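You operate a simulated robot arm through the tools that you are given. There is no shell and no other tool. Be economical: measure what you need, move in short steps, check, and stop when the job is done.

Carry out the task below with a simulated two-armed robot. There is one attempt and no reset: what you move stays moved.

## Task
On the dark top at the punch end, fold the green cloth in half.

The check looks at the end state, three seconds after you hand in, the way a careful person would. Anything else that was tipped, shoved, dropped, spilled or broken makes it a failure. Flat cloth is picked up by pressing the open fingertips on it (5 to 10 N) and closing them slowly along it; thin cloth reads only 2 to 8 mm in the jaws.

## Robot
Two 7-joint arms with two-finger parallel grippers on one trunk, on a base that drives. Base frame: it is fixed to the floor where the robot stands at the start and does not move with it; the origin is under the middle of the robot, x ahead of it, y to its left, z up. Lengths are in mm, angles in degrees, forces in N, time in s.
The left shoulder is at the start at [70, 163, 1220], the right one opposite. Places, roughly: dark top at the punch end [600, 0, 1000]. Payload 3.43 kg a hand.
The tool frame of a hand sits at the grasp point between the pads (the TCP): z along the fingers, y along the line on which they close. The tips reach 34 mm beyond it. The gripper opens to 128 mm. The fingers are 24 mm wide and 12 mm thick; the gripper's body (48 by 130 mm) begins 96 mm behind the TCP.
Orientation is that of the tool frame in the base frame, as [roll, pitch, yaw] about the fixed x, y, z axes, in that order (R = Rz(yaw) Ry(pitch) Rx(roll)). With the fingers straight down and closing along the base's y, the tool's x points along the base's -x, its y along +y and its z along -z.

## Interface
- The arms move only by the tool servo_tool. It takes "left_rows", "right_rows" or both (then of equal length, played together; a hand with none holds still); each is a list of rows, each an object (a shift or turn left out is 0, a gripper value left out holds the last) with "translation": the shift along the base's x, y, z in mm, a list of three; "dr": the turn, a rotation vector about the base's x, y, z in degrees, a list of three; "hand": the gripper command, from -1 (shut) to 1 (fully open), values between in proportion. In form: [{"translation": [x, y, z], "dr": [ax, ay, az], "hand": hand}, ...]. A call has 1 to 20 rows; each row shifts and turns the commanded pose from where the row before left it. Each row takes 0.2 s and may step no farther than 50 mm and 8.6 degrees from the row before; otherwise, or with a gripper value out of range, the whole call is refused. Where a pose cannot be reached the arm comes as near as it can. A force on the tool above 40 N (or 10 N above the force at the start of the call, whichever is more), or a blocked arm, ends the call early, and 0.2 s more pass. The fingers move at their own pace (about 153 mm/s each) and stop on an object; they squeeze with about 40 N. The grip force told is the motor's: it shows also when the fingers shut on nothing. Time passes only in rows, and 0.2 s behind the last, so rows that do not move let the fingers close. It gives the time, the measured TCP pose, the force on the tool (base axes), the opening and the grip force at its end, in the units of the frame above (readings bear some noise).
- Cameras (640 x 400 px; columns grow to the right, rows downward): "scene" is now at [133.5, -13.6, 1432.6]; the picture's right is [0.03, -1.00, 0.00], its down [-0.69, -0.02, -0.73] and it looks along [0.73, 0.02, -0.69] (base axes); focal length 283 px, centre (320, 200). "left" rides on the left gripper at [76, 11, -160] in its tool frame; the picture's right is [-0.15, 0.99, 0.00], its down [-0.88, -0.13, -0.46] and it looks along [-0.45, -0.07, 0.89] (tool axes); focal length 234 px, centre (320, 200). "right" rides on the right gripper at [76, -11, -160] in its tool frame; the picture's right is [0.15, 0.99, 0.00], its down [-0.88, 0.13, -0.46] and it looks along [-0.45, 0.07, 0.89] (tool axes); focal length 234 px, centre (320, 200). There is no depth. A picture from a camera that has moved, and an enlarged one, comes with that camera's place and axes in the base frame and with its lens. The place of the scene camera against the robot may be out by one fixed shift of up to 25 mm in any direction.
- get_image(camera): a new picture of that camera. No time passes.
- move_column(by): slides the trunk up (or, below 0, down) by that many mm; the arms and the scene camera ride with it, the base frame stays. It gives what a move gives, with no picture.
- base_move(legs): drives the robot by 1 to 6 legs, each [ahead, left, turn to the left] in mm, mm and degrees, along the robot's own axes; the way and the turn of a leg run together, so that a leg with both is an arc; at most 1500 mm and 180 degrees a leg. The arms and the cameras ride along, it lands a little off, and it stops where it bumps. It gives what a move gives.
- turn_head(pan, tilt): turns the head with the scene camera to pan (to the left, within 86 degrees either way) and tilt (down, from -29 to 69), counted from straight ahead of the robot. It gives what a move gives.
- zoom(camera, box): a new picture of the part [left, top, right, bottom] of that camera's present view, enlarged. No time passes.
- job_done(): hands the job in; it is judged then, once.

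Go step by step. Nothing tells you exact positions but the pictures and the camera data: compare them with the known pose of the tool, close in by small moves and look again before you grip or let go. The budget is 120 turns and 108 pictures, counting those below and the enlarged ones. Unless the task says otherwise, let go and move clear before handing in, and close with one line.

The tools are called after ">>>" by a JSON object that holds its "fn" and its "kwargs". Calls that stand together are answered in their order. servo_tool: Moves the arms, as the interface text tells. Its arguments: {"type":"object","properties":{"left_rows":{"type":"array"},"right_rows":{"type":"array"}},"required":[]} The other tools are called the same way: move_column (by) slides the trunk up or down; base_move (legs) drives the base; turn_head (pan, tilt) turns the head that bears the scene camera; get_image (camera) takes a picture; zoom (camera, box) takes an enlarged picture of a part of a camera's view; job_done () hands the job in.

At the start:

```text
time_s: 0.0
left_tool_pos: [562.9, 185.1, 1157.5]
left_tool_rot: [-179.9, 0.0, -180.0]
left_wrist_force: [0.3, 0.0, 0.3]
left_width: 127.8
left_grasp_force: 0.0
right_tool_pos: [417.8, -138.9, 1193.2]
right_tool_rot: [179.9, 0.0, 180.0]
right_wrist_force: [0.3, 0.3, 0.1]
right_width: 127.9
right_grasp_force: 0.0
trunk travel left (down, up): [-700.0, 240.0]
robot x, y, heading: [-2.2, -0.2, 0.1]
head pan, tilt: [1.4, 43.4]
```

scene: 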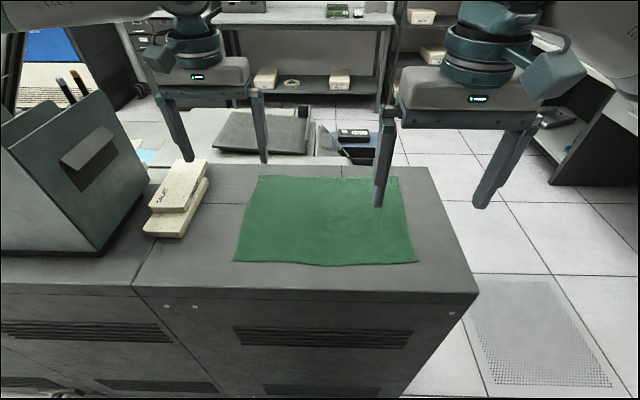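
right: 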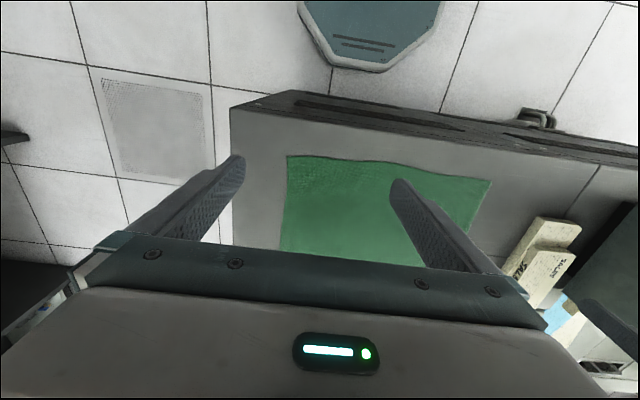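
left: 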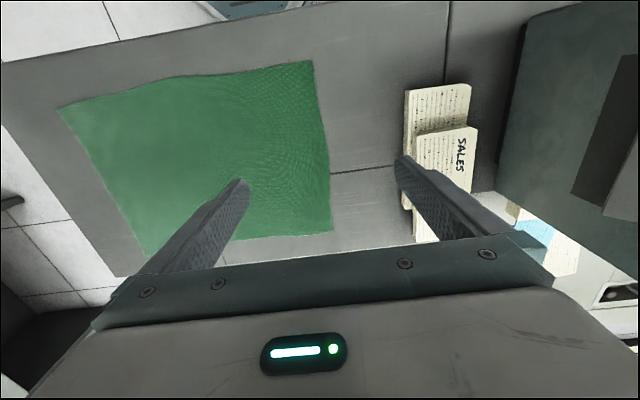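

The cloth lies at about x 463..741, y -190..+185, on a top at about z 950. I'll pinch both near corners and fold them over to the far edge, so first I'll hover the hands above the near corners.

>>> {"fn": "servo_tool", "kwargs": {"left_rows": [{"translation": [-28, -11, -30], "hand": 0.2}, {"translation": [-28, -11, -30], "hand": -0.2}, {"translation": [-30, -10, -40], "hand": -0.35}, {"translation": [0, 0, 0]}, {"translation": [0, 0, 0]}], "right_rows": [{"translation": [20, -5, -45], "hand": 0.2}, {"translation": [20, -5, -45], "hand": -0.2}, {"translation": [19, -4, -45], "hand": -0.35}, {"translation": [0, 0, 0]}, {"translation": [0, 0, 0]}]}}

>>> {"fn": "get_image", "kwargs": {"camera": "scene"}}

>>> {"fn": "get_image", "kwargs": {"camera": "left"}}

>>> {"fn": "get_image", "kwargs": {"camera": "right"}}

```text
refused: row 3 steps farther than a row can; nothing moved
```

```text
104 pictures are left
camera scene: at [133.5, -13.6, 1432.6], right [0.03, -1.0, 0.0], down [-0.69, -0.02, -0.73], along [0.73, 0.02, -0.69], focal length 283 px, centre (320, 200)
```

scene: 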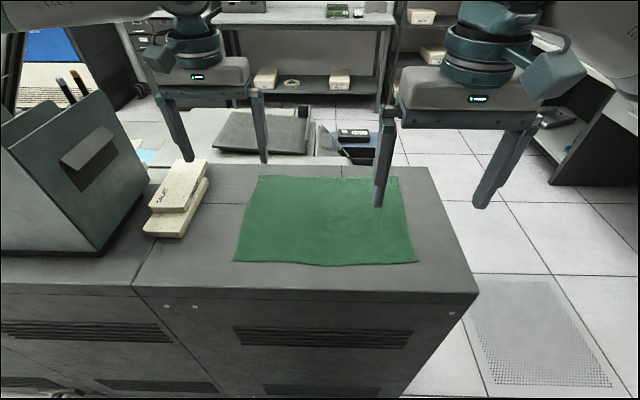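

```text
103 pictures are left
camera left: at [486.9, 196.2, 1315.7], right [0.15, 0.99, 0.0], down [0.88, -0.13, 0.46], along [0.45, -0.07, -0.89], focal length 234 px, centre (320, 200)
```

left: 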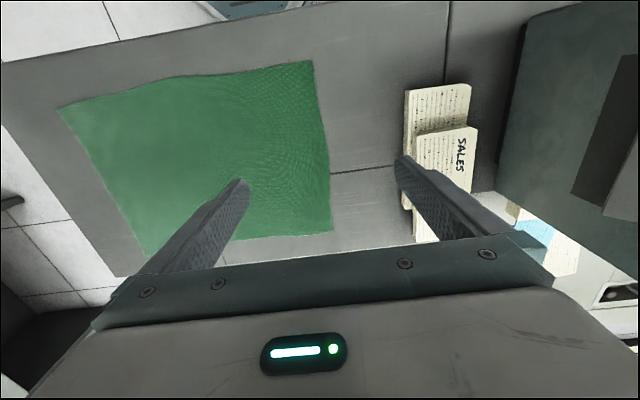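

```text
102 pictures are left
camera right: at [343.0, -151.5, 1352.8], right [-0.15, 0.99, 0.0], down [0.88, 0.13, 0.46], along [0.45, 0.07, -0.89], focal length 234 px, centre (320, 200)
```

right: 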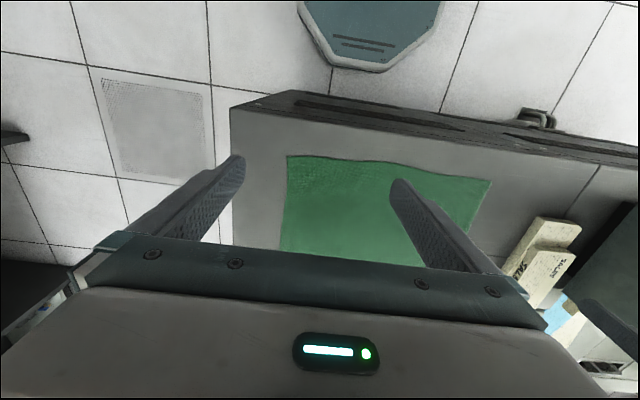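

That call was refused because one step was too long. I'll repeat it in shorter steps.

>>> {"fn": "servo_tool", "kwargs": {"left_rows": [{"translation": [-22, -8, -27], "hand": 0.2}, {"translation": [-22, -8, -27], "hand": -0.2}, {"translation": [-21, -8, -27], "hand": -0.35}, {"translation": [-21, -8, -26]}, {"translation": [0, 0, 0]}, {"translation": [0, 0, 0]}], "right_rows": [{"translation": [15, -4, -36], "hand": 0.2}, {"translation": [15, -4, -36], "hand": -0.2}, {"translation": [15, -3, -36], "hand": -0.35}, {"translation": [14, -3, -35]}, {"translation": [0, 0, 0]}, {"translation": [0, 0, 0]}]}}

>>> {"fn": "get_image", "kwargs": {"camera": "scene"}}

>>> {"fn": "get_image", "kwargs": {"camera": "left"}}

>>> {"fn": "get_image", "kwargs": {"camera": "right"}}

```text
time_s: 1.4
left_tool_pos: [470.5, 151.0, 1070.5]
left_tool_rot: [179.9, 2.3, -179.7]
left_wrist_force: [-0.2, -0.3, -0.6]
left_width: 41.5
left_grasp_force: 0.0
right_tool_pos: [467.5, -154.5, 1055.8]
right_tool_rot: [179.8, 0.7, -179.9]
right_wrist_force: [-0.7, 0.4, 0.5]
right_width: 41.6
right_grasp_force: 0.1
trunk travel left (down, up): [-700.0, 240.0]
robot x, y, heading: [0.7, -0.6, 0.1]
head pan, tilt: [1.4, 43.4]
```

```text
101 pictures are left
camera scene: at [118.7, -17.9, 1436.2], right [0.03, -1.0, 0.0], down [-0.68, -0.02, -0.73], along [0.73, 0.02, -0.68], focal length 283 px, centre (320, 200)
```

scene: 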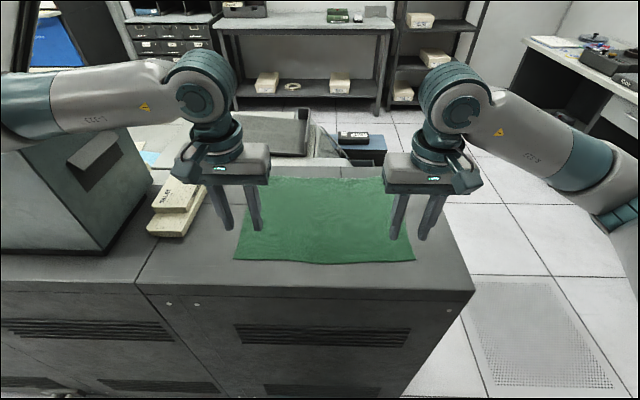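

```text
100 pictures are left
camera left: at [388.0, 160.9, 1225.5], right [0.14, 0.99, 0.01], down [0.86, -0.13, 0.49], along [0.49, -0.06, -0.87], focal length 234 px, centre (320, 200)
```

left: 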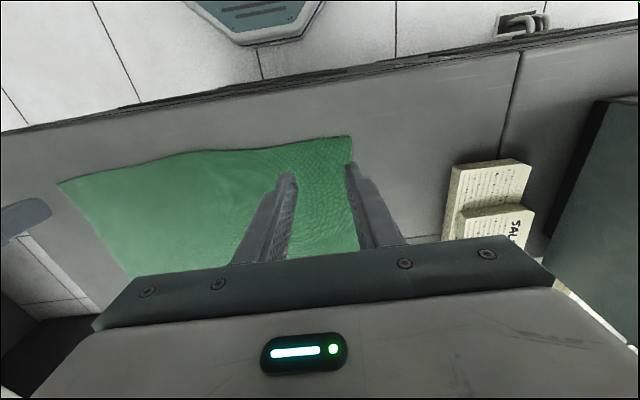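

```text
99 pictures are left
camera right: at [390.0, -168.2, 1215.4], right [-0.15, 0.99, 0.0], down [0.88, 0.13, 0.47], along [0.46, 0.07, -0.88], focal length 234 px, centre (320, 200)
```

right: 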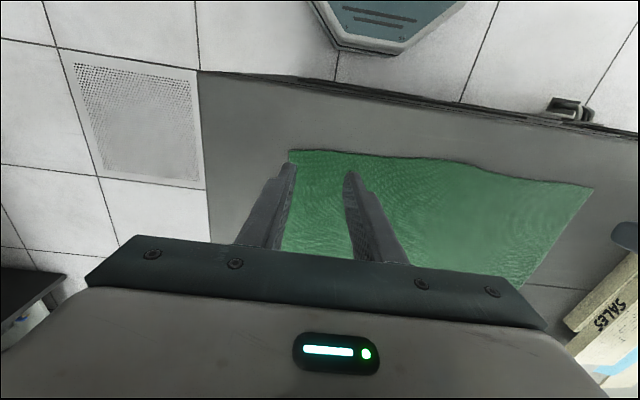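

The near edge is at x≈464, with corners at y≈190 and y≈-194. I'll let the arms settle and then check their pose.

>>> {"fn": "servo_tool", "kwargs": {"left_rows": [{"translation": [0, 0, 0]}, {"translation": [0, 0, 0]}, {"translation": [0, 0, 0]}], "right_rows": [{"translation": [0, 0, 0]}, {"translation": [0, 0, 0]}, {"translation": [0, 0, 0]}]}}

```text
time_s: 2.2
left_tool_pos: [470.2, 149.9, 1070.2]
left_tool_rot: [179.9, 2.3, -179.9]
left_wrist_force: [-0.8, -0.5, -0.3]
left_width: 41.7
left_grasp_force: 0.1
right_tool_pos: [466.1, -154.3, 1056.8]
right_tool_rot: [179.7, 0.8, -180.0]
right_wrist_force: [-0.9, 0.4, 0.6]
right_width: 41.5
right_grasp_force: 0.1
trunk travel left (down, up): [-700.0, 240.0]
robot x, y, heading: [-3.3, -0.3, -0.2]
head pan, tilt: [1.4, 43.4]
```

The arms stop short here because the targets are too close in. I'll back the base away a little so both edges sit within comfortable reach.

>>> {"fn": "base_move", "kwargs": {"legs": [[-80, 0, 0]]}}

>>> {"fn": "servo_tool", "kwargs": {"left_rows": [{"translation": [28, 1, 0]}, {"translation": [28, 1, -10]}, {"translation": [28, 1, -10]}, {"translation": [0, 0, 0]}, {"translation": [0, 0, 0]}], "right_rows": [{"translation": [28, 0, 0]}, {"translation": [28, 0, -5]}, {"translation": [28, 0, -2]}, {"translation": [0, 0, 0]}, {"translation": [0, 0, 0]}]}}

```text
time_s: 3.3
left_tool_pos: [398.2, 153.3, 1048.6]
left_tool_rot: [-180.0, -0.2, 180.0]
left_wrist_force: [0.2, 0.0, 0.8]
left_width: 41.7
left_grasp_force: 0.1
right_tool_pos: [399.9, -153.5, 1048.0]
right_tool_rot: [-180.0, -0.1, -179.9]
right_wrist_force: [0.1, 0.1, 0.9]
right_width: 41.6
right_grasp_force: 0.0
trunk travel left (down, up): [-700.0, 240.0]
robot x, y, heading: [-77.4, 0.3, -0.1]
head pan, tilt: [1.4, 43.4]
```

```text
time_s: 4.5
left_tool_pos: [479.7, 154.7, 1028.5]
left_tool_rot: [-180.0, 0.0, -180.0]
left_wrist_force: [-0.5, 0.1, -0.6]
left_width: 42.1
left_grasp_force: 0.1
right_tool_pos: [481.7, -152.8, 1041.8]
right_tool_rot: [180.0, 0.0, 180.0]
right_wrist_force: [-0.6, 0.4, -0.1]
right_width: 41.6
right_grasp_force: 0.0
trunk travel left (down, up): [-700.0, 240.0]
robot x, y, heading: [-76.1, 3.0, -0.2]
head pan, tilt: [1.4, 43.4]
```

Both hands now track accurately. I'll lower them to just above the cloth.

>>> {"fn": "servo_tool", "kwargs": {"left_rows": [{"translation": [-2, 0, -16]}, {"translation": [-1, 0, -14]}, {"translation": [0, 0, -8]}, {"translation": [0, 0, 0]}], "right_rows": [{"translation": [-3, 0, -20]}, {"translation": [-2, 0, -20]}, {"translation": [0, 0, -11]}, {"translation": [0, 0, 0]}]}}

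>>> {"fn": "get_image", "kwargs": {"camera": "scene"}}

>>> {"fn": "get_image", "kwargs": {"camera": "left"}}

>>> {"fn": "get_image", "kwargs": {"camera": "right"}}

```text
time_s: 5.5
left_tool_pos: [476.1, 155.2, 990.6]
left_tool_rot: [180.0, 0.1, 180.0]
left_wrist_force: [0.0, 0.2, -1.2]
left_width: 41.6
left_grasp_force: 0.0
right_tool_pos: [476.5, -154.3, 991.2]
right_tool_rot: [180.0, 0.0, -180.0]
right_wrist_force: [-0.1, 1.6, -0.6]
right_width: 41.5
right_grasp_force: 0.0
trunk travel left (down, up): [-700.0, 240.0]
robot x, y, heading: [-79.1, 0.0, -0.0]
head pan, tilt: [1.4, 43.4]
```

```text
98 pictures are left
camera scene: at [53.9, -13.6, 1432.6], right [0.03, -1.0, 0.0], down [-0.69, -0.02, -0.73], along [0.73, 0.02, -0.69], focal length 283 px, centre (320, 200)
```

scene: 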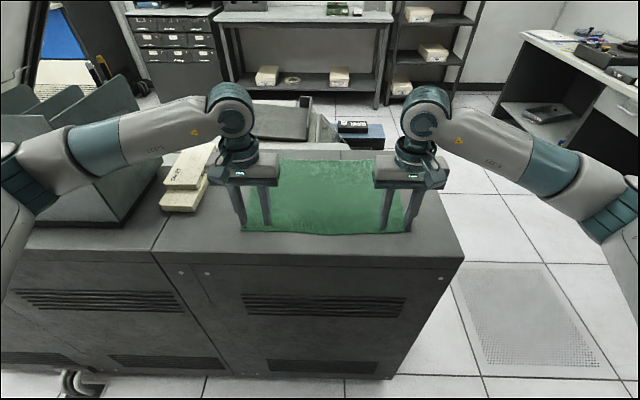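

```text
97 pictures are left
camera left: at [401.6, 166.5, 1150.0], right [0.15, 0.99, 0.0], down [0.88, -0.13, 0.45], along [0.45, -0.07, -0.89], focal length 234 px, centre (320, 200)
```

left: 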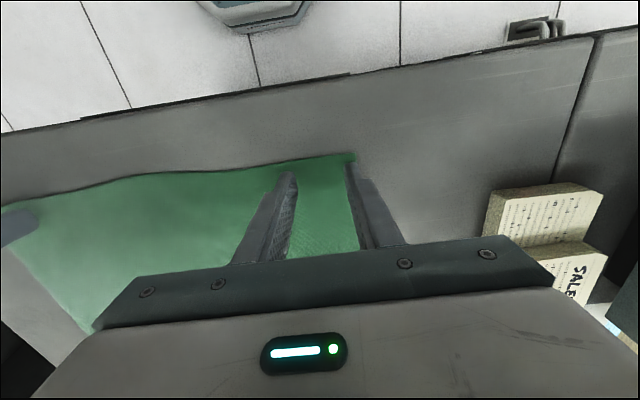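

```text
96 pictures are left
camera right: at [401.5, -165.8, 1150.7], right [-0.15, 0.99, 0.0], down [0.88, 0.13, 0.46], along [0.45, 0.07, -0.89], focal length 234 px, centre (320, 200)
```

right: 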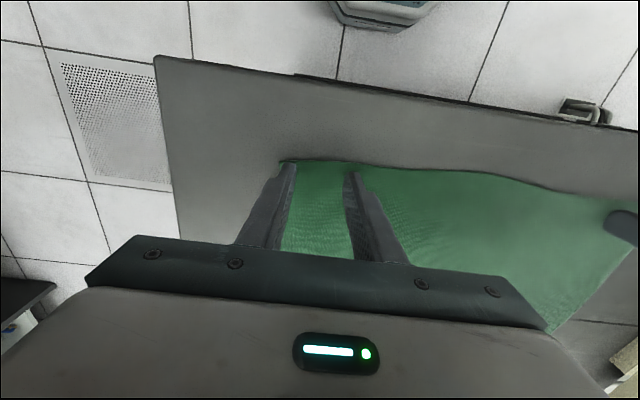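

The fingertips sit right at the corners, so I'll nudge them slightly inward and press down in small steps.

>>> {"fn": "servo_tool", "kwargs": {"left_rows": [{"translation": [4, -6, 0]}, {"translation": [0, 0, -2]}, {"translation": [0, 0, -2]}, {"translation": [0, 0, -1]}, {"translation": [0, 0, 0]}], "right_rows": [{"translation": [4, 4, 0]}, {"translation": [0, 0, -2]}, {"translation": [0, 0, -2]}, {"translation": [0, 0, -1]}, {"translation": [0, 0, 0]}]}}

```text
time_s: 6.7
left_tool_pos: [481.5, 150.7, 987.4]
left_tool_rot: [-180.0, 0.0, 179.9]
left_wrist_force: [0.2, -0.8, 0.6]
left_width: 41.5
left_grasp_force: 0.1
right_tool_pos: [480.5, -149.2, 987.0]
right_tool_rot: [-180.0, -0.1, 180.0]
right_wrist_force: [-0.1, -0.5, 0.0]
right_width: 41.6
right_grasp_force: 0.1
trunk travel left (down, up): [-700.0, 240.0]
robot x, y, heading: [-79.5, 0.7, -0.2]
head pan, tilt: [1.4, 43.4]
```

>>> {"fn": "servo_tool", "kwargs": {"left_rows": [{"translation": [0, 0, -1]}, {"translation": [0, 0, -1]}, {"translation": [0, 0, 0]}], "right_rows": [{"translation": [0, 0, -1]}, {"translation": [0, 0, -1]}, {"translation": [0, 0, 0]}]}}

>>> {"fn": "servo_tool", "kwargs": {"left_rows": [{"translation": [0, 0, -1]}, {"translation": [0, 0, 0]}], "right_rows": [{"translation": [0, 0, -1]}, {"translation": [0, 0, 0]}]}}

>>> {"fn": "servo_tool", "kwargs": {"left_rows": [{"translation": [0, 0, -1]}, {"translation": [0, 0, 0]}], "right_rows": [{"translation": [0, 0, -1]}, {"translation": [0, 0, 0]}]}}

```text
time_s: 7.5
left_tool_pos: [481.2, 149.7, 984.9]
left_tool_rot: [179.9, 0.0, -179.9]
left_wrist_force: [1.2, -0.1, 2.7]
left_width: 41.8
left_grasp_force: 0.1
right_tool_pos: [480.6, -148.9, 985.8]
right_tool_rot: [-179.9, 0.2, 180.0]
right_wrist_force: [1.2, -0.6, 5.5]
right_width: 41.5
right_grasp_force: 0.1
trunk travel left (down, up): [-700.0, 240.0]
robot x, y, heading: [-79.3, 1.0, -0.1]
head pan, tilt: [1.4, 43.4]
```

```text
time_s: 8.1
left_tool_pos: [479.8, 150.0, 985.1]
left_tool_rot: [180.0, 0.2, -179.9]
left_wrist_force: [1.7, 0.1, 7.8]
left_width: 41.8
left_grasp_force: 0.1
right_tool_pos: [480.3, -149.4, 985.9]
right_tool_rot: [-179.9, 0.2, -180.0]
right_wrist_force: [3.0, 0.3, 17.1]
right_width: 41.4
right_grasp_force: 0.0
trunk travel left (down, up): [-700.0, 240.0]
robot x, y, heading: [-81.3, 1.8, -0.3]
head pan, tilt: [1.4, 43.4]
```

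```text
time_s: 8.7
left_tool_pos: [478.7, 150.5, 986.6]
left_tool_rot: [180.0, 0.2, -179.9]
left_wrist_force: [3.8, 0.0, 18.0]
left_width: 41.6
left_grasp_force: 0.0
right_tool_pos: [480.0, -150.1, 985.5]
right_tool_rot: [180.0, 0.1, -180.0]
right_wrist_force: [5.2, -0.4, 26.3]
right_width: 41.7
right_grasp_force: 0.1
trunk travel left (down, up): [-700.0, 240.0]
robot x, y, heading: [-78.3, -0.8, 0.1]
head pan, tilt: [1.4, 43.4]
```

Contact is firm at about 10 N per mm. I'll ease back to about 8 N on each hand and close slowly along the cloth.

>>> {"fn": "servo_tool", "kwargs": {"left_rows": [{"translation": [0, 0, -0.0]}, {"translation": [0, 0, 1]}, {"translation": [0, 0, 0]}, {"hand": -0.42}, {"hand": -0.5}, {"hand": -0.58}, {"hand": -0.66}, {"hand": -0.74}, {"hand": -0.82}, {"hand": -0.88}, {"hand": -0.94}, {"hand": -1}, {"hand": -1}, {"hand": -1}], "right_rows": [{"translation": [0, 0, 1]}, {"translation": [0, 0, 1]}, {"translation": [0, 0, 0]}, {"hand": -0.42}, {"hand": -0.5}, {"hand": -0.58}, {"hand": -0.66}, {"hand": -0.74}, {"hand": -0.82}, {"hand": -0.88}, {"hand": -0.94}, {"hand": -1}, {"hand": -1}, {"hand": -1}]}}

>>> {"fn": "get_image", "kwargs": {"camera": "left"}}

>>> {"fn": "get_image", "kwargs": {"camera": "right"}}

```text
time_s: 11.7
left_tool_pos: [479.7, 149.6, 985.5]
left_tool_rot: [-180.0, 0.1, -180.0]
left_wrist_force: [-0.5, -9.3, 19.6]
left_width: 6.2
left_grasp_force: 40.1
right_tool_pos: [478.6, -149.8, 985.4]
right_tool_rot: [179.9, 0.1, 180.0]
right_wrist_force: [0.7, 11.6, 3.2]
right_width: 2.2
right_grasp_force: 36.6
trunk travel left (down, up): [-700.0, 240.0]
robot x, y, heading: [-79.5, -1.7, -0.0]
head pan, tilt: [1.4, 43.4]
```

```text
95 pictures are left
camera left: at [404.1, 160.1, 1143.4], right [0.15, 0.99, 0.0], down [0.88, -0.13, 0.46], along [0.45, -0.07, -0.89], focal length 234 px, centre (320, 200)
```

left: 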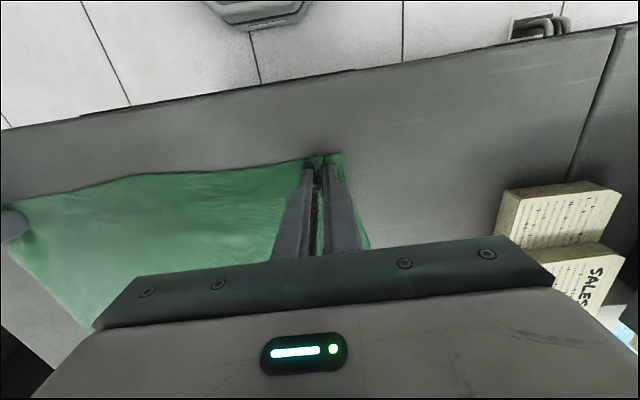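

```text
94 pictures are left
camera right: at [403.4, -161.0, 1145.6], right [-0.15, 0.99, 0.0], down [0.88, 0.13, 0.46], along [0.45, 0.07, -0.89], focal length 234 px, centre (320, 200)
```

right: 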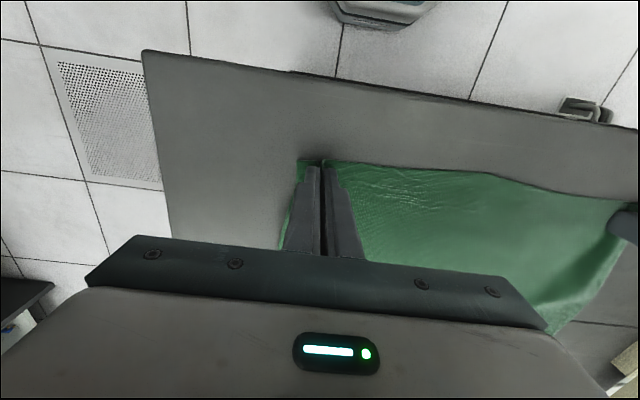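

The left hand holds a clear ruck at 6.2 mm. The right reads only 2.2 mm, so I'll lift both slightly to check the grips.

>>> {"fn": "servo_tool", "kwargs": {"left_rows": [{"translation": [0, 0, 8]}, {"translation": [0, 0, 10]}, {"translation": [0, 0, 10]}, {"translation": [0, 0, 0]}], "right_rows": [{"translation": [0, 0, 8]}, {"translation": [0, 0, 10]}, {"translation": [0, 0, 10]}, {"translation": [0, 0, 0]}]}}

>>> {"fn": "get_image", "kwargs": {"camera": "left"}}

>>> {"fn": "get_image", "kwargs": {"camera": "right"}}

```text
time_s: 12.7
left_tool_pos: [481.9, 149.4, 1012.3]
left_tool_rot: [-179.9, 0.0, -180.0]
left_wrist_force: [-0.9, -10.9, -0.3]
left_width: 6.0
left_grasp_force: 39.8
right_tool_pos: [480.9, -148.4, 1012.9]
right_tool_rot: [179.9, -0.1, 180.0]
right_wrist_force: [-0.1, 11.1, -0.1]
right_width: 2.3
right_grasp_force: 36.4
trunk travel left (down, up): [-700.0, 240.0]
robot x, y, heading: [-81.4, -0.1, -0.1]
head pan, tilt: [1.4, 43.4]
```

```text
93 pictures are left
camera left: at [406.0, 160.1, 1170.0], right [0.15, 0.99, 0.0], down [0.88, -0.13, 0.45], along [0.45, -0.07, -0.89], focal length 234 px, centre (320, 200)
```

left: 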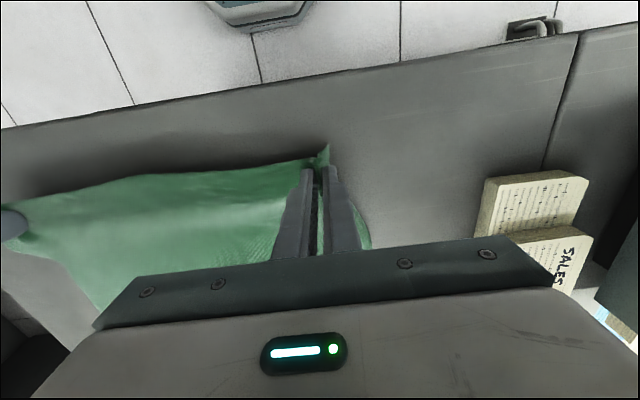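

```text
92 pictures are left
camera right: at [405.3, -160.9, 1172.8], right [-0.15, 0.99, 0.0], down [0.88, 0.13, 0.46], along [0.45, 0.07, -0.89], focal length 234 px, centre (320, 200)
```

right: 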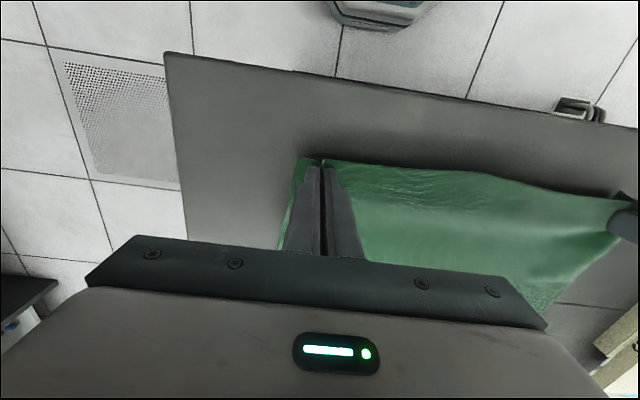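

Both grips hold. Folding this way would leave the gripped strip turned under, though, because the flip would need the wrists beyond the cloth. Taking the far edge towards the robot lets the fingers tilt naturally, so I'll set the near edge back down and release it.

>>> {"fn": "servo_tool", "kwargs": {"left_rows": [{"translation": [0, 0, -10]}, {"translation": [0, 0, -10]}, {"translation": [0, 0, -4]}, {"translation": [0, 0, 0], "hand": -0.8}, {"translation": [0, 0, 0], "hand": -0.6}, {"hand": -0.4}, {"translation": [0, 0, 0]}, {"translation": [0, 0, 15]}, {"translation": [0, 0, 40]}, {"translation": [0, 0, 40]}, {"translation": [30, 0, 0]}, {"translation": [40, 0, 0]}, {"translation": [0, 0, 0]}], "right_rows": [{"translation": [0, 0, -10]}, {"translation": [0, 0, -10]}, {"translation": [0, 0, -4]}, {"translation": [0, 0, 0], "hand": -0.8}, {"translation": [0, 0, 0], "hand": -0.6}, {"hand": -0.4}, {"translation": [0, 0, 0]}, {"translation": [0, 0, 15]}, {"translation": [0, 0, 40]}, {"translation": [0, 0, 40]}, {"translation": [30, 0, 0]}, {"translation": [40, 0, 0]}, {"translation": [0, 0, 0]}]}}

>>> {"fn": "get_image", "kwargs": {"camera": "scene"}}

>>> {"fn": "get_image", "kwargs": {"camera": "left"}}

>>> {"fn": "get_image", "kwargs": {"camera": "right"}}

```text
time_s: 15.5
left_tool_pos: [551.8, 150.0, 1084.5]
left_tool_rot: [179.9, 0.0, -180.0]
left_wrist_force: [-1.2, -0.3, -0.6]
left_width: 38.7
left_grasp_force: 0.0
right_tool_pos: [548.3, -149.7, 1084.7]
right_tool_rot: [-180.0, 0.0, 179.9]
right_wrist_force: [0.5, -0.1, -0.3]
right_width: 38.1
right_grasp_force: 0.1
trunk travel left (down, up): [-700.0, 240.0]
robot x, y, heading: [-83.6, -0.1, -0.1]
head pan, tilt: [1.4, 43.4]
```

```text
91 pictures are left
camera scene: at [52.3, -13.6, 1432.8], right [0.03, -1.0, 0.0], down [-0.69, -0.02, -0.73], along [0.73, 0.02, -0.69], focal length 283 px, centre (320, 200)
```

scene: 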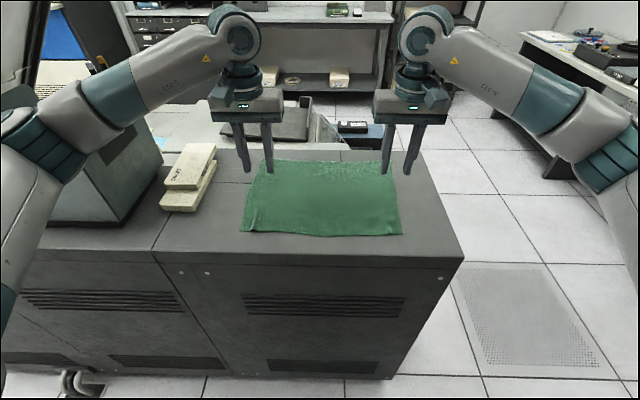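

```text
90 pictures are left
camera left: at [474.6, 159.6, 1242.0], right [0.15, 0.99, 0.0], down [0.88, -0.13, 0.46], along [0.45, -0.07, -0.89], focal length 234 px, centre (320, 200)
```

left: 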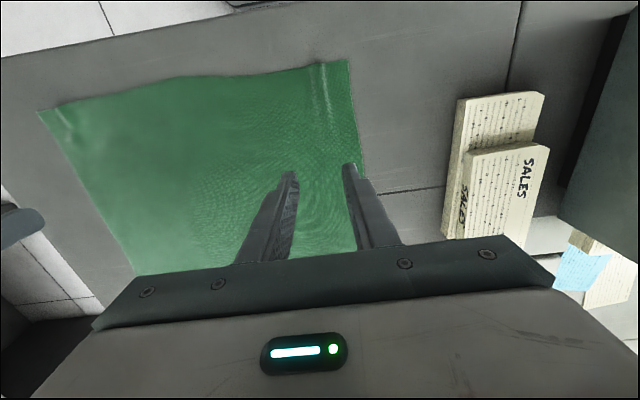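

```text
89 pictures are left
camera right: at [473.4, -161.3, 1244.8], right [-0.15, 0.99, 0.0], down [0.88, 0.13, 0.46], along [0.45, 0.07, -0.89], focal length 234 px, centre (320, 200)
```

right: 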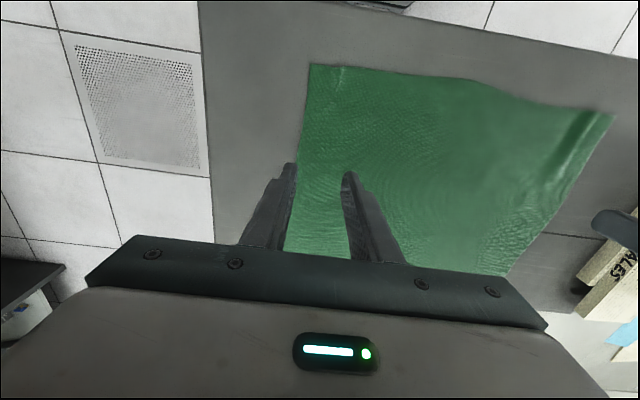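

The cloth is flat again, apart from a small ruck near the left near corner. I'll move the hands over the far corners, at about (741, 180) and (743, -195).

>>> {"fn": "servo_tool", "kwargs": {"left_rows": [{"translation": [48, 0, 0]}, {"translation": [48, 0, 0]}, {"translation": [48, 0, -10]}, {"translation": [45, -5, -20]}, {"translation": [0, 0, -20]}, {"translation": [0, 0, 0]}, {"translation": [0, 0, 0]}], "right_rows": [{"translation": [48, 0, 0]}, {"translation": [48, 0, 0]}, {"translation": [48, 0, -10]}, {"translation": [45, -5, -20]}, {"translation": [0, 0, -20]}, {"translation": [0, 0, 0]}, {"translation": [0, 0, 0]}]}}

>>> {"fn": "get_image", "kwargs": {"camera": "scene"}}

>>> {"fn": "get_image", "kwargs": {"camera": "left"}}

>>> {"fn": "get_image", "kwargs": {"camera": "right"}}

```text
time_s: 17.1
left_tool_pos: [739.3, 142.9, 1032.4]
left_tool_rot: [180.0, -0.1, -180.0]
left_wrist_force: [0.7, 0.1, 0.5]
left_width: 38.6
left_grasp_force: 0.1
right_tool_pos: [738.5, -152.6, 1032.7]
right_tool_rot: [179.9, 0.0, -179.9]
right_wrist_force: [0.2, -0.7, -0.7]
right_width: 38.4
right_grasp_force: 0.2
trunk travel left (down, up): [-700.0, 240.0]
robot x, y, heading: [-76.9, 0.5, 0.0]
head pan, tilt: [1.4, 43.4]
```

```text
88 pictures are left
camera scene: at [54.6, -13.9, 1432.5], right [0.03, -1.0, 0.0], down [-0.69, -0.02, -0.73], along [0.73, 0.02, -0.69], focal length 283 px, centre (320, 200)
```

scene: 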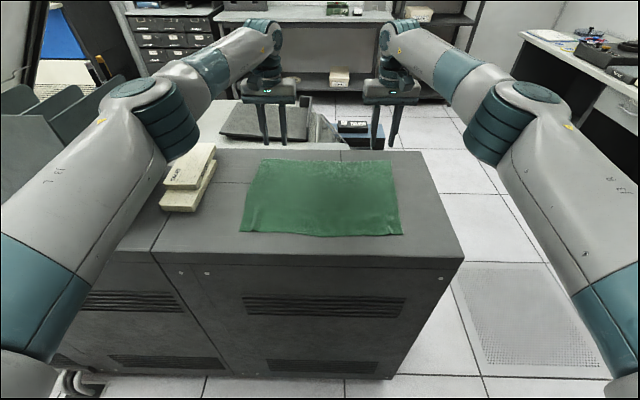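

```text
87 pictures are left
camera left: at [664.3, 154.6, 1190.6], right [0.15, 0.99, 0.0], down [0.88, -0.13, 0.45], along [0.45, -0.07, -0.89], focal length 234 px, centre (320, 200)
```

left: 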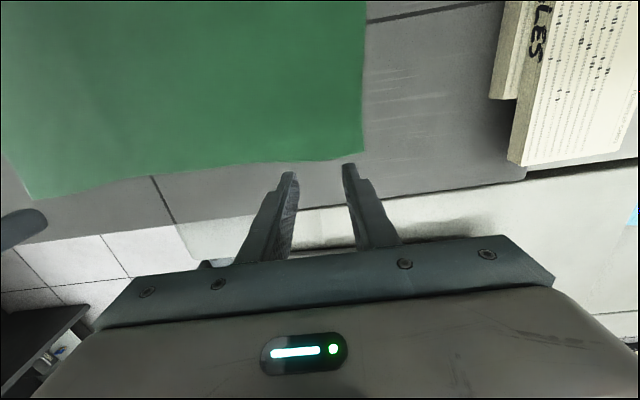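

```text
86 pictures are left
camera right: at [664.3, -165.0, 1192.8], right [-0.15, 0.99, 0.0], down [0.88, 0.13, 0.46], along [0.45, 0.07, -0.89], focal length 234 px, centre (320, 200)
```

right: 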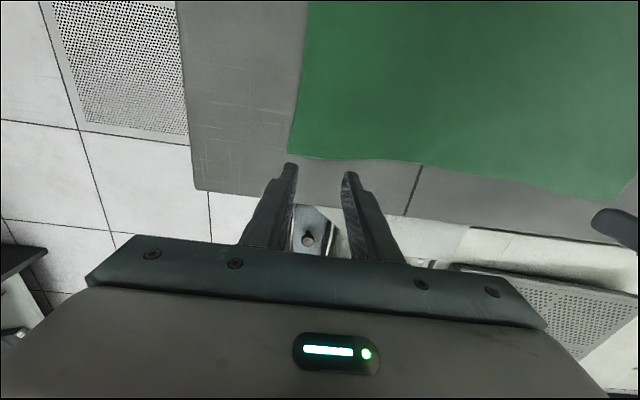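

The far edge is at x≈736, with corners at y≈189 and y≈-186. I'll set the fingers to overlap the edge by about 12 mm and descend.

>>> {"fn": "servo_tool", "kwargs": {"left_rows": [{"translation": [-3, 9, -10]}, {"translation": [0, 0, -20]}, {"translation": [0, 0, -12]}, {"translation": [0, 0, 0]}, {"translation": [0, 0, 0]}], "right_rows": [{"translation": [-2.5, 3, -10]}, {"translation": [0, 0, -20]}, {"translation": [0, 0, -12]}, {"translation": [0, 0, 0]}, {"translation": [0, 0, 0]}]}}

>>> {"fn": "zoom", "kwargs": {"camera": "left", "box": [200, 80, 440, 260]}}

>>> {"fn": "zoom", "kwargs": {"camera": "right", "box": [200, 80, 440, 260]}}

```text
time_s: 18.3
left_tool_pos: [737.8, 153.4, 990.3]
left_tool_rot: [-180.0, 0.0, -180.0]
left_wrist_force: [0.0, 0.7, -0.2]
left_width: 38.4
left_grasp_force: 0.0
right_tool_pos: [737.9, -151.9, 991.3]
right_tool_rot: [-179.9, 0.0, 179.9]
right_wrist_force: [-0.6, -0.5, -0.4]
right_width: 38.2
right_grasp_force: 0.1
trunk travel left (down, up): [-700.0, 240.0]
robot x, y, heading: [-84.4, -1.6, 0.0]
head pan, tilt: [1.4, 43.4]
```

```text
2.22 times, centred on (320, 170) of left
camera zoom: at [662.1, 163.5, 1148.5], right [0.15, 0.99, 0.0], down [0.88, -0.13, 0.45], along [0.45, -0.07, -0.89], focal length 520 px, centre (320, 267)
```

zoom: 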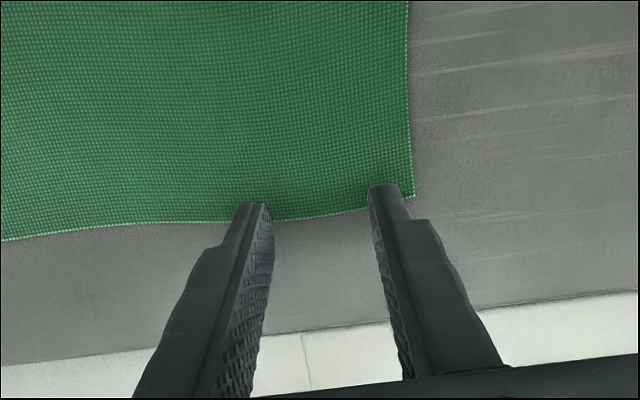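

```text
2.22 times, centred on (320, 170) of right
camera zoom: at [662.5, -162.9, 1151.4], right [-0.15, 0.99, 0.0], down [0.88, 0.13, 0.46], along [0.45, 0.07, -0.89], focal length 520 px, centre (320, 267)
```

zoom: 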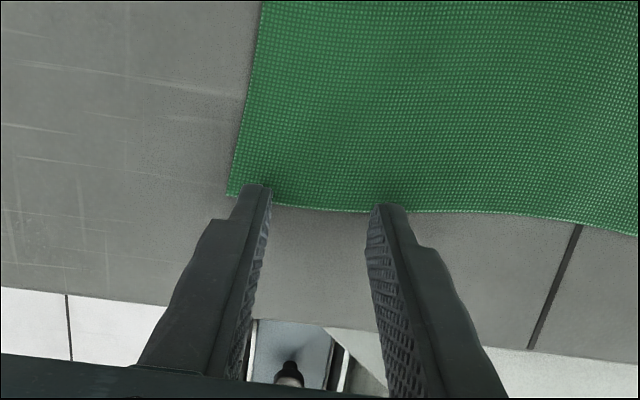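

The overlap looks a little thin, so I'll shift both hands 6 mm inward and lower them to contact.

>>> {"fn": "servo_tool", "kwargs": {"left_rows": [{"translation": [-6, -2, 0]}, {"translation": [0, 0, -2]}, {"translation": [0, 0, -2]}, {"translation": [0, 0, 0]}], "right_rows": [{"translation": [-6, 1, 0]}, {"translation": [0, 0, -2]}, {"translation": [0, 0, -2]}, {"translation": [0, 0, 0]}]}}

>>> {"fn": "servo_tool", "kwargs": {"left_rows": [{"translation": [0, 0, -1]}, {"translation": [0, 0, 0]}], "right_rows": [{"translation": [0, 0, -1]}, {"translation": [0, 0, 0]}]}}

>>> {"fn": "servo_tool", "kwargs": {"left_rows": [{"translation": [0, 0, -1]}, {"translation": [0, 0, 0]}], "right_rows": [{"translation": [0, 0, -1]}, {"translation": [0, 0, 0]}]}}

```text
time_s: 19.3
left_tool_pos: [731.5, 151.9, 986.1]
left_tool_rot: [179.9, -0.2, 179.9]
left_wrist_force: [0.5, 0.5, 0.2]
left_width: 38.3
left_grasp_force: 0.1
right_tool_pos: [730.6, -149.6, 986.9]
right_tool_rot: [-179.9, 0.0, 179.9]
right_wrist_force: [0.4, 0.8, 0.0]
right_width: 38.3
right_grasp_force: 0.1
trunk travel left (down, up): [-700.0, 240.0]
robot x, y, heading: [-79.8, -1.6, 0.1]
head pan, tilt: [1.4, 43.4]
```

```text
time_s: 19.9
left_tool_pos: [731.1, 151.0, 984.6]
left_tool_rot: [-180.0, -0.2, -180.0]
left_wrist_force: [-0.6, -0.2, 0.6]
left_width: 38.4
left_grasp_force: 0.0
right_tool_pos: [730.1, -150.3, 986.8]
right_tool_rot: [180.0, 0.0, 179.9]
right_wrist_force: [0.7, -0.4, 0.8]
right_width: 38.3
right_grasp_force: 0.0
trunk travel left (down, up): [-700.0, 240.0]
robot x, y, heading: [-79.9, -1.9, 0.2]
head pan, tilt: [1.4, 43.4]
```

```text
time_s: 20.5
left_tool_pos: [731.8, 152.1, 986.4]
left_tool_rot: [180.0, 0.0, -180.0]
left_wrist_force: [1.3, -0.1, 4.2]
left_width: 38.5
left_grasp_force: 0.1
right_tool_pos: [731.4, -150.7, 985.6]
right_tool_rot: [-180.0, 0.0, 179.9]
right_wrist_force: [-0.6, 0.2, 0.4]
right_width: 38.3
right_grasp_force: 0.0
trunk travel left (down, up): [-700.0, 240.0]
robot x, y, heading: [-77.4, 1.7, 0.0]
head pan, tilt: [1.4, 43.4]
```

>>> {"fn": "servo_tool", "kwargs": {"left_rows": [{"translation": [0, 0, -0.5]}, {"translation": [0, 0, 0]}], "right_rows": [{"translation": [0, 0, -1]}, {"translation": [0, 0, 0]}]}}

>>> {"fn": "servo_tool", "kwargs": {"left_rows": [{"translation": [0, 0, 0]}, {"translation": [0, 0, 0]}], "right_rows": [{"translation": [0, 0, -0.4]}, {"translation": [0, 0, 0]}]}}

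```text
time_s: 21.1
left_tool_pos: [730.7, 151.5, 984.9]
left_tool_rot: [179.9, -0.1, 180.0]
left_wrist_force: [1.5, 0.4, 6.9]
left_width: 38.4
left_grasp_force: 0.1
right_tool_pos: [731.0, -150.1, 985.6]
right_tool_rot: [180.0, 0.0, 180.0]
right_wrist_force: [0.3, -0.1, 1.8]
right_width: 38.2
right_grasp_force: 0.0
trunk travel left (down, up): [-700.0, 240.0]
robot x, y, heading: [-75.5, -2.1, -0.1]
head pan, tilt: [1.4, 43.4]
```

```text
time_s: 21.7
left_tool_pos: [731.4, 150.2, 984.6]
left_tool_rot: [179.9, 0.0, -179.9]
left_wrist_force: [1.1, 0.3, 8.1]
left_width: 38.2
left_grasp_force: 0.1
right_tool_pos: [730.1, -149.6, 986.4]
right_tool_rot: [179.9, 0.1, 180.0]
right_wrist_force: [0.8, 0.1, 4.4]
right_width: 38.5
right_grasp_force: 0.1
trunk travel left (down, up): [-700.0, 240.0]
robot x, y, heading: [-74.3, 0.4, -0.1]
head pan, tilt: [1.4, 43.4]
```

I'll press the right hand a touch more, then close both slowly.

>>> {"fn": "servo_tool", "kwargs": {"left_rows": [{"translation": [0, 0, 0]}, {"translation": [0, 0, 0]}, {"hand": -0.46}, {"hand": -0.52}, {"hand": -0.58}, {"hand": -0.64}, {"hand": -0.7}, {"hand": -0.76}, {"hand": -0.82}, {"hand": -0.88}, {"hand": -0.94}, {"hand": -1}, {"hand": -1}, {"hand": -1}], "right_rows": [{"translation": [0, 0, -0.5]}, {"translation": [0, 0, 0]}, {"hand": -0.46}, {"hand": -0.52}, {"hand": -0.58}, {"hand": -0.64}, {"hand": -0.7}, {"hand": -0.76}, {"hand": -0.82}, {"hand": -0.88}, {"hand": -0.94}, {"hand": -1}, {"hand": -1}, {"hand": -1}]}}

>>> {"fn": "zoom", "kwargs": {"camera": "left", "box": [200, 80, 440, 260]}}

>>> {"fn": "zoom", "kwargs": {"camera": "right", "box": [200, 80, 440, 260]}}

```text
time_s: 24.7
left_tool_pos: [730.5, 151.9, 986.0]
left_tool_rot: [179.9, 0.1, 180.0]
left_wrist_force: [-0.7, -4.7, 2.0]
left_width: 1.9
left_grasp_force: 37.2
right_tool_pos: [729.6, -149.4, 985.6]
right_tool_rot: [-180.0, 0.1, 180.0]
right_wrist_force: [0.9, 4.6, 13.0]
right_width: 1.9
right_grasp_force: 36.6
trunk travel left (down, up): [-700.0, 240.0]
robot x, y, heading: [-81.5, 1.8, 0.1]
head pan, tilt: [1.4, 43.4]
```

```text
2.22 times, centred on (320, 170) of left
camera zoom: at [654.2, 161.9, 1143.7], right [0.15, 0.99, 0.0], down [0.88, -0.13, 0.46], along [0.45, -0.07, -0.89], focal length 520 px, centre (320, 267)
```

zoom: 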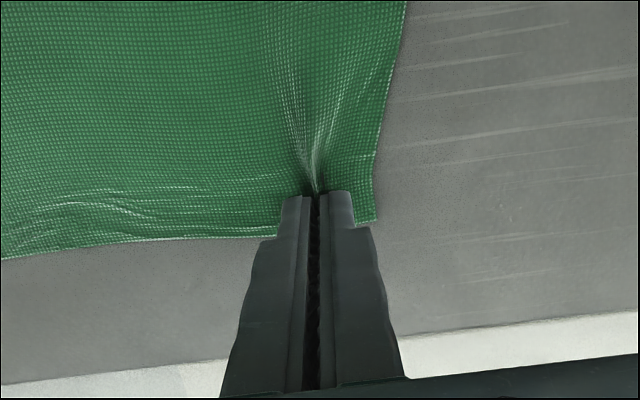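

```text
2.22 times, centred on (320, 170) of right
camera zoom: at [653.8, -161.4, 1145.2], right [-0.15, 0.99, 0.0], down [0.88, 0.13, 0.46], along [0.45, 0.07, -0.89], focal length 520 px, centre (320, 267)
```

zoom: 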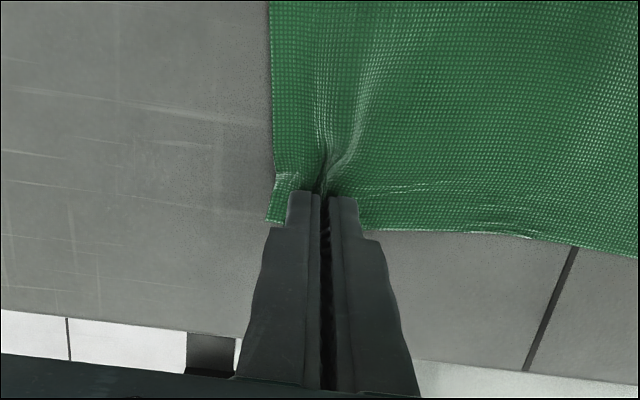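

Both hands now hold clean rucks near the far corners. I'll lift, ease the sideways tension and begin tilting the fingers on the way up.

>>> {"fn": "servo_tool", "kwargs": {"left_rows": [{"translation": [0, -4, 8]}, {"translation": [-2, 0, 15]}, {"translation": [-8, 0, 15], "dr": [0, -5, 0]}, {"translation": [-12, 0, 15], "dr": [0, -5, 0]}, {"translation": [-15, 0, 15], "dr": [0, -5, 0]}, {"translation": [-15, 0, 12], "dr": [0, -5, 0]}, {"translation": [-15, 0, 10], "dr": [0, -5, 0]}, {"translation": [-10, 0, 10], "dr": [0, -5, 0]}, {}, {}], "right_rows": [{"translation": [0, 4, 8]}, {"translation": [-2, 0, 15]}, {"translation": [-8, 0, 15], "dr": [0, -5, 0]}, {"translation": [-12, 0, 15], "dr": [0, -5, 0]}, {"translation": [-15, 0, 15], "dr": [0, -5, 0]}, {"translation": [-15, 0, 12], "dr": [0, -5, 0]}, {"translation": [-15, 0, 10], "dr": [0, -5, 0]}, {"translation": [-10, 0, 10], "dr": [0, -5, 0]}, {}, {}]}}

>>> {"fn": "get_image", "kwargs": {"camera": "scene"}}

>>> {"fn": "get_image", "kwargs": {"camera": "left"}}

>>> {"fn": "get_image", "kwargs": {"camera": "right"}}

```text
time_s: 26.9
left_tool_pos: [654.5, 147.9, 1084.4]
left_tool_rot: [-179.9, 30.0, -179.9]
left_wrist_force: [-0.4, 0.2, 0.6]
left_width: 1.8
left_grasp_force: 37.3
right_tool_pos: [654.9, -145.8, 1083.0]
right_tool_rot: [180.0, 30.0, -180.0]
right_wrist_force: [-0.2, -0.6, -0.1]
right_width: 2.1
right_grasp_force: 36.0
trunk travel left (down, up): [-700.0, 240.0]
robot x, y, heading: [-77.2, -0.6, 0.0]
head pan, tilt: [1.4, 43.4]
```

```text
81 pictures are left
camera scene: at [53.8, -13.7, 1432.6], right [0.03, -1.0, 0.0], down [-0.69, -0.02, -0.73], along [0.73, 0.02, -0.69], focal length 283 px, centre (320, 200)
```

scene: 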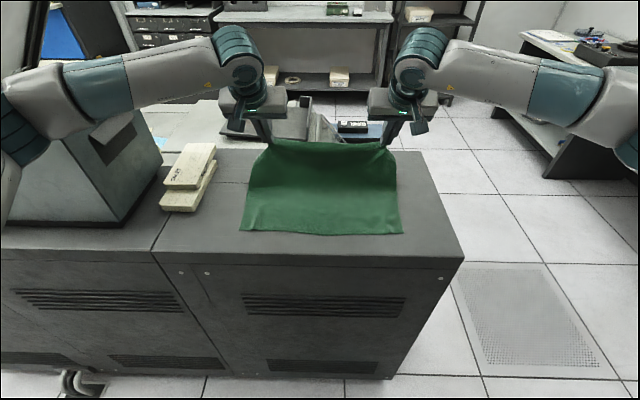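

```text
80 pictures are left
camera left: at [509.6, 157.9, 1183.5], right [0.13, 0.99, 0.07], down [0.54, -0.13, 0.83], along [0.84, -0.07, -0.55], focal length 234 px, centre (320, 200)
```

left: 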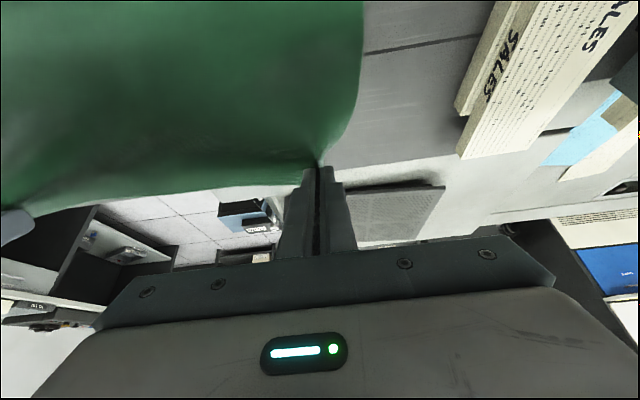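

```text
79 pictures are left
camera right: at [509.2, -157.7, 1184.6], right [-0.13, 0.99, -0.07], down [0.53, 0.13, 0.84], along [0.84, 0.07, -0.55], focal length 234 px, centre (320, 200)
```

right: 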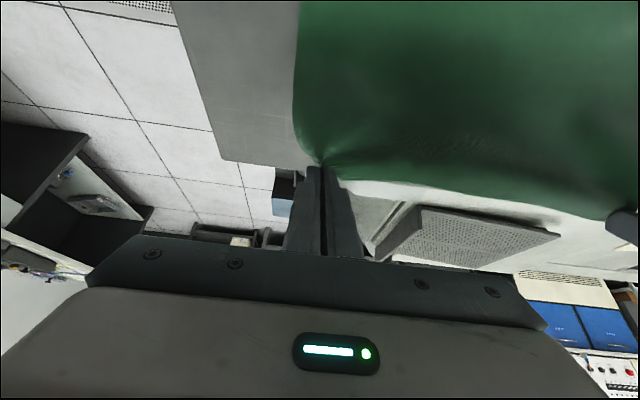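

The cloth is lifting evenly. I'll back the base 80 mm with the hands high, which carries the edge over the fold line and makes room for the close placement.

>>> {"fn": "base_move", "kwargs": {"legs": [[-80, 0, 0]]}}

>>> {"fn": "servo_tool", "kwargs": {"left_rows": [{"translation": [20, 0, 0], "dr": [0, -5, 0]}, {"translation": [20, 0, 0], "dr": [0, -5, 0]}, {"translation": [15, 0, 0], "dr": [0, -5, 0]}, {}], "right_rows": [{"translation": [20, 0, 0], "dr": [0, -5, 0]}, {"translation": [20, 0, 0], "dr": [0, -5, 0]}, {"translation": [15, 0, 0], "dr": [0, -5, 0]}, {}]}}

>>> {"fn": "base_move", "kwargs": {"legs": [[-80, 0, 0]]}}

>>> {"fn": "get_image", "kwargs": {"camera": "scene"}}

```text
time_s: 27.9
left_tool_pos: [578.1, 147.5, 1083.4]
left_tool_rot: [-180.0, 29.9, 180.0]
left_wrist_force: [-0.1, -0.7, 0.2]
left_width: 1.9
left_grasp_force: 36.0
right_tool_pos: [576.9, -145.5, 1083.0]
right_tool_rot: [180.0, 29.9, 179.9]
right_wrist_force: [-0.3, 1.3, -0.1]
right_width: 2.0
right_grasp_force: 36.5
trunk travel left (down, up): [-700.0, 240.0]
robot x, y, heading: [-160.2, -3.2, -0.0]
head pan, tilt: [1.4, 43.4]
```

```text
time_s: 28.9
left_tool_pos: [632.9, 146.0, 1083.8]
left_tool_rot: [180.0, 45.0, 179.9]
left_wrist_force: [-0.5, -0.4, 0.4]
left_width: 1.9
left_grasp_force: 36.6
right_tool_pos: [631.0, -145.2, 1084.0]
right_tool_rot: [-180.0, 44.9, -179.9]
right_wrist_force: [0.0, 1.0, -0.1]
right_width: 1.9
right_grasp_force: 36.2
trunk travel left (down, up): [-700.0, 240.0]
robot x, y, heading: [-158.8, 1.7, -0.2]
head pan, tilt: [1.4, 43.4]
```

```text
time_s: 30.0
left_tool_pos: [553.4, 148.2, 1084.0]
left_tool_rot: [-179.9, 44.8, -179.9]
left_wrist_force: [-0.7, 0.0, -0.5]
left_width: 1.8
left_grasp_force: 36.6
right_tool_pos: [552.9, -146.0, 1082.7]
right_tool_rot: [180.0, 44.9, 179.9]
right_wrist_force: [-0.6, -0.8, -0.3]
right_width: 1.9
right_grasp_force: 36.1
trunk travel left (down, up): [-700.0, 240.0]
robot x, y, heading: [-234.8, -0.6, 0.0]
head pan, tilt: [1.4, 43.4]
```

```text
78 pictures are left
camera scene: at [-102.8, -13.7, 1432.5], right [0.02, -1.0, 0.0], down [-0.69, -0.02, -0.73], along [0.73, 0.02, -0.69], focal length 283 px, centre (320, 200)
```

scene: 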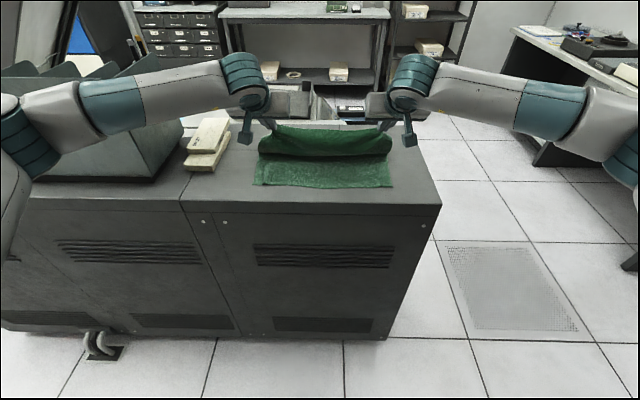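

The edge is past vertical but slack bulges towards me. I'll raise the hands until the cloth is taut, then carry the edge over on a wide arc towards the near edge.

>>> {"fn": "servo_tool", "kwargs": {"left_rows": [{"translation": [-1, 0, 9]}, {"translation": [-1, 0, 9]}, {"translation": [-21, 0, -6]}, {"translation": [-21, 0, -8]}, {"translation": [-18, 0, -14]}, {"translation": [-17, 0, -15]}, {}, {}], "right_rows": [{"translation": [-1, 0, 9]}, {"translation": [-1, 0, 9]}, {"translation": [-21, 0, -6]}, {"translation": [-21, 0, -8]}, {"translation": [-18, 0, -14]}, {"translation": [-17, 0, -15]}, {}, {}]}}

>>> {"fn": "get_image", "kwargs": {"camera": "scene"}}

>>> {"fn": "get_image", "kwargs": {"camera": "left"}}

>>> {"fn": "get_image", "kwargs": {"camera": "right"}}

```text
time_s: 31.8
left_tool_pos: [473.7, 145.9, 1058.8]
left_tool_rot: [-179.9, 44.9, 179.9]
left_wrist_force: [-0.4, 0.3, -0.8]
left_width: 1.9
left_grasp_force: 36.3
right_tool_pos: [473.3, -146.1, 1058.3]
right_tool_rot: [-179.9, 44.9, 179.9]
right_wrist_force: [-0.9, 0.2, 0.3]
right_width: 1.9
right_grasp_force: 36.2
trunk travel left (down, up): [-700.0, 240.0]
robot x, y, heading: [-236.3, -1.6, 0.1]
head pan, tilt: [1.4, 43.4]
```

```text
77 pictures are left
camera scene: at [-103.4, -13.7, 1432.6], right [0.02, -1.0, 0.0], down [-0.69, -0.02, -0.73], along [0.73, 0.02, -0.69], focal length 283 px, centre (320, 200)
```

scene: 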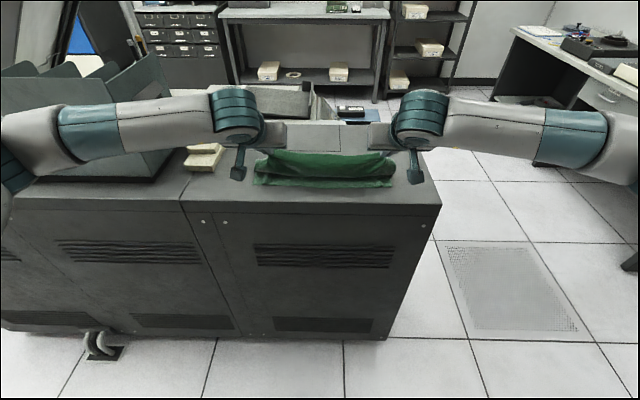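

```text
76 pictures are left
camera left: at [307.8, 156.8, 1117.1], right [0.1, 0.99, 0.1], down [0.3, -0.13, 0.94], along [0.95, -0.07, -0.31], focal length 234 px, centre (320, 200)
```

left: 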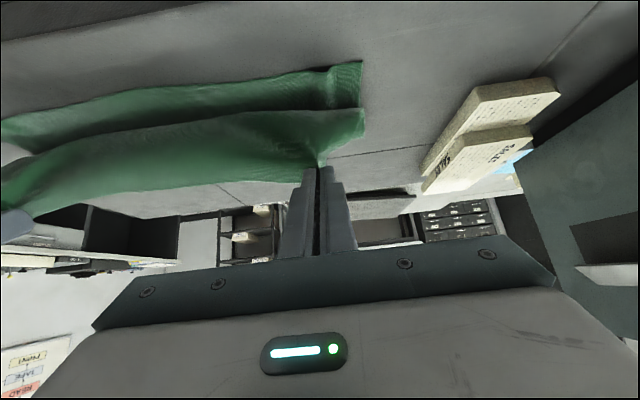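

```text
75 pictures are left
camera right: at [306.5, -157.6, 1118.2], right [-0.1, 0.99, -0.1], down [0.3, 0.13, 0.94], along [0.95, 0.07, -0.31], focal length 234 px, centre (320, 200)
```

right: 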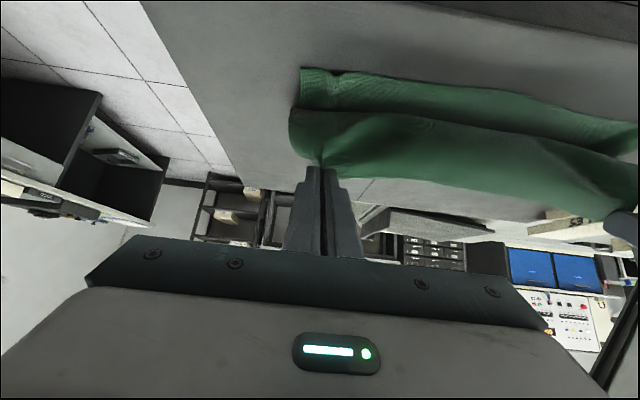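

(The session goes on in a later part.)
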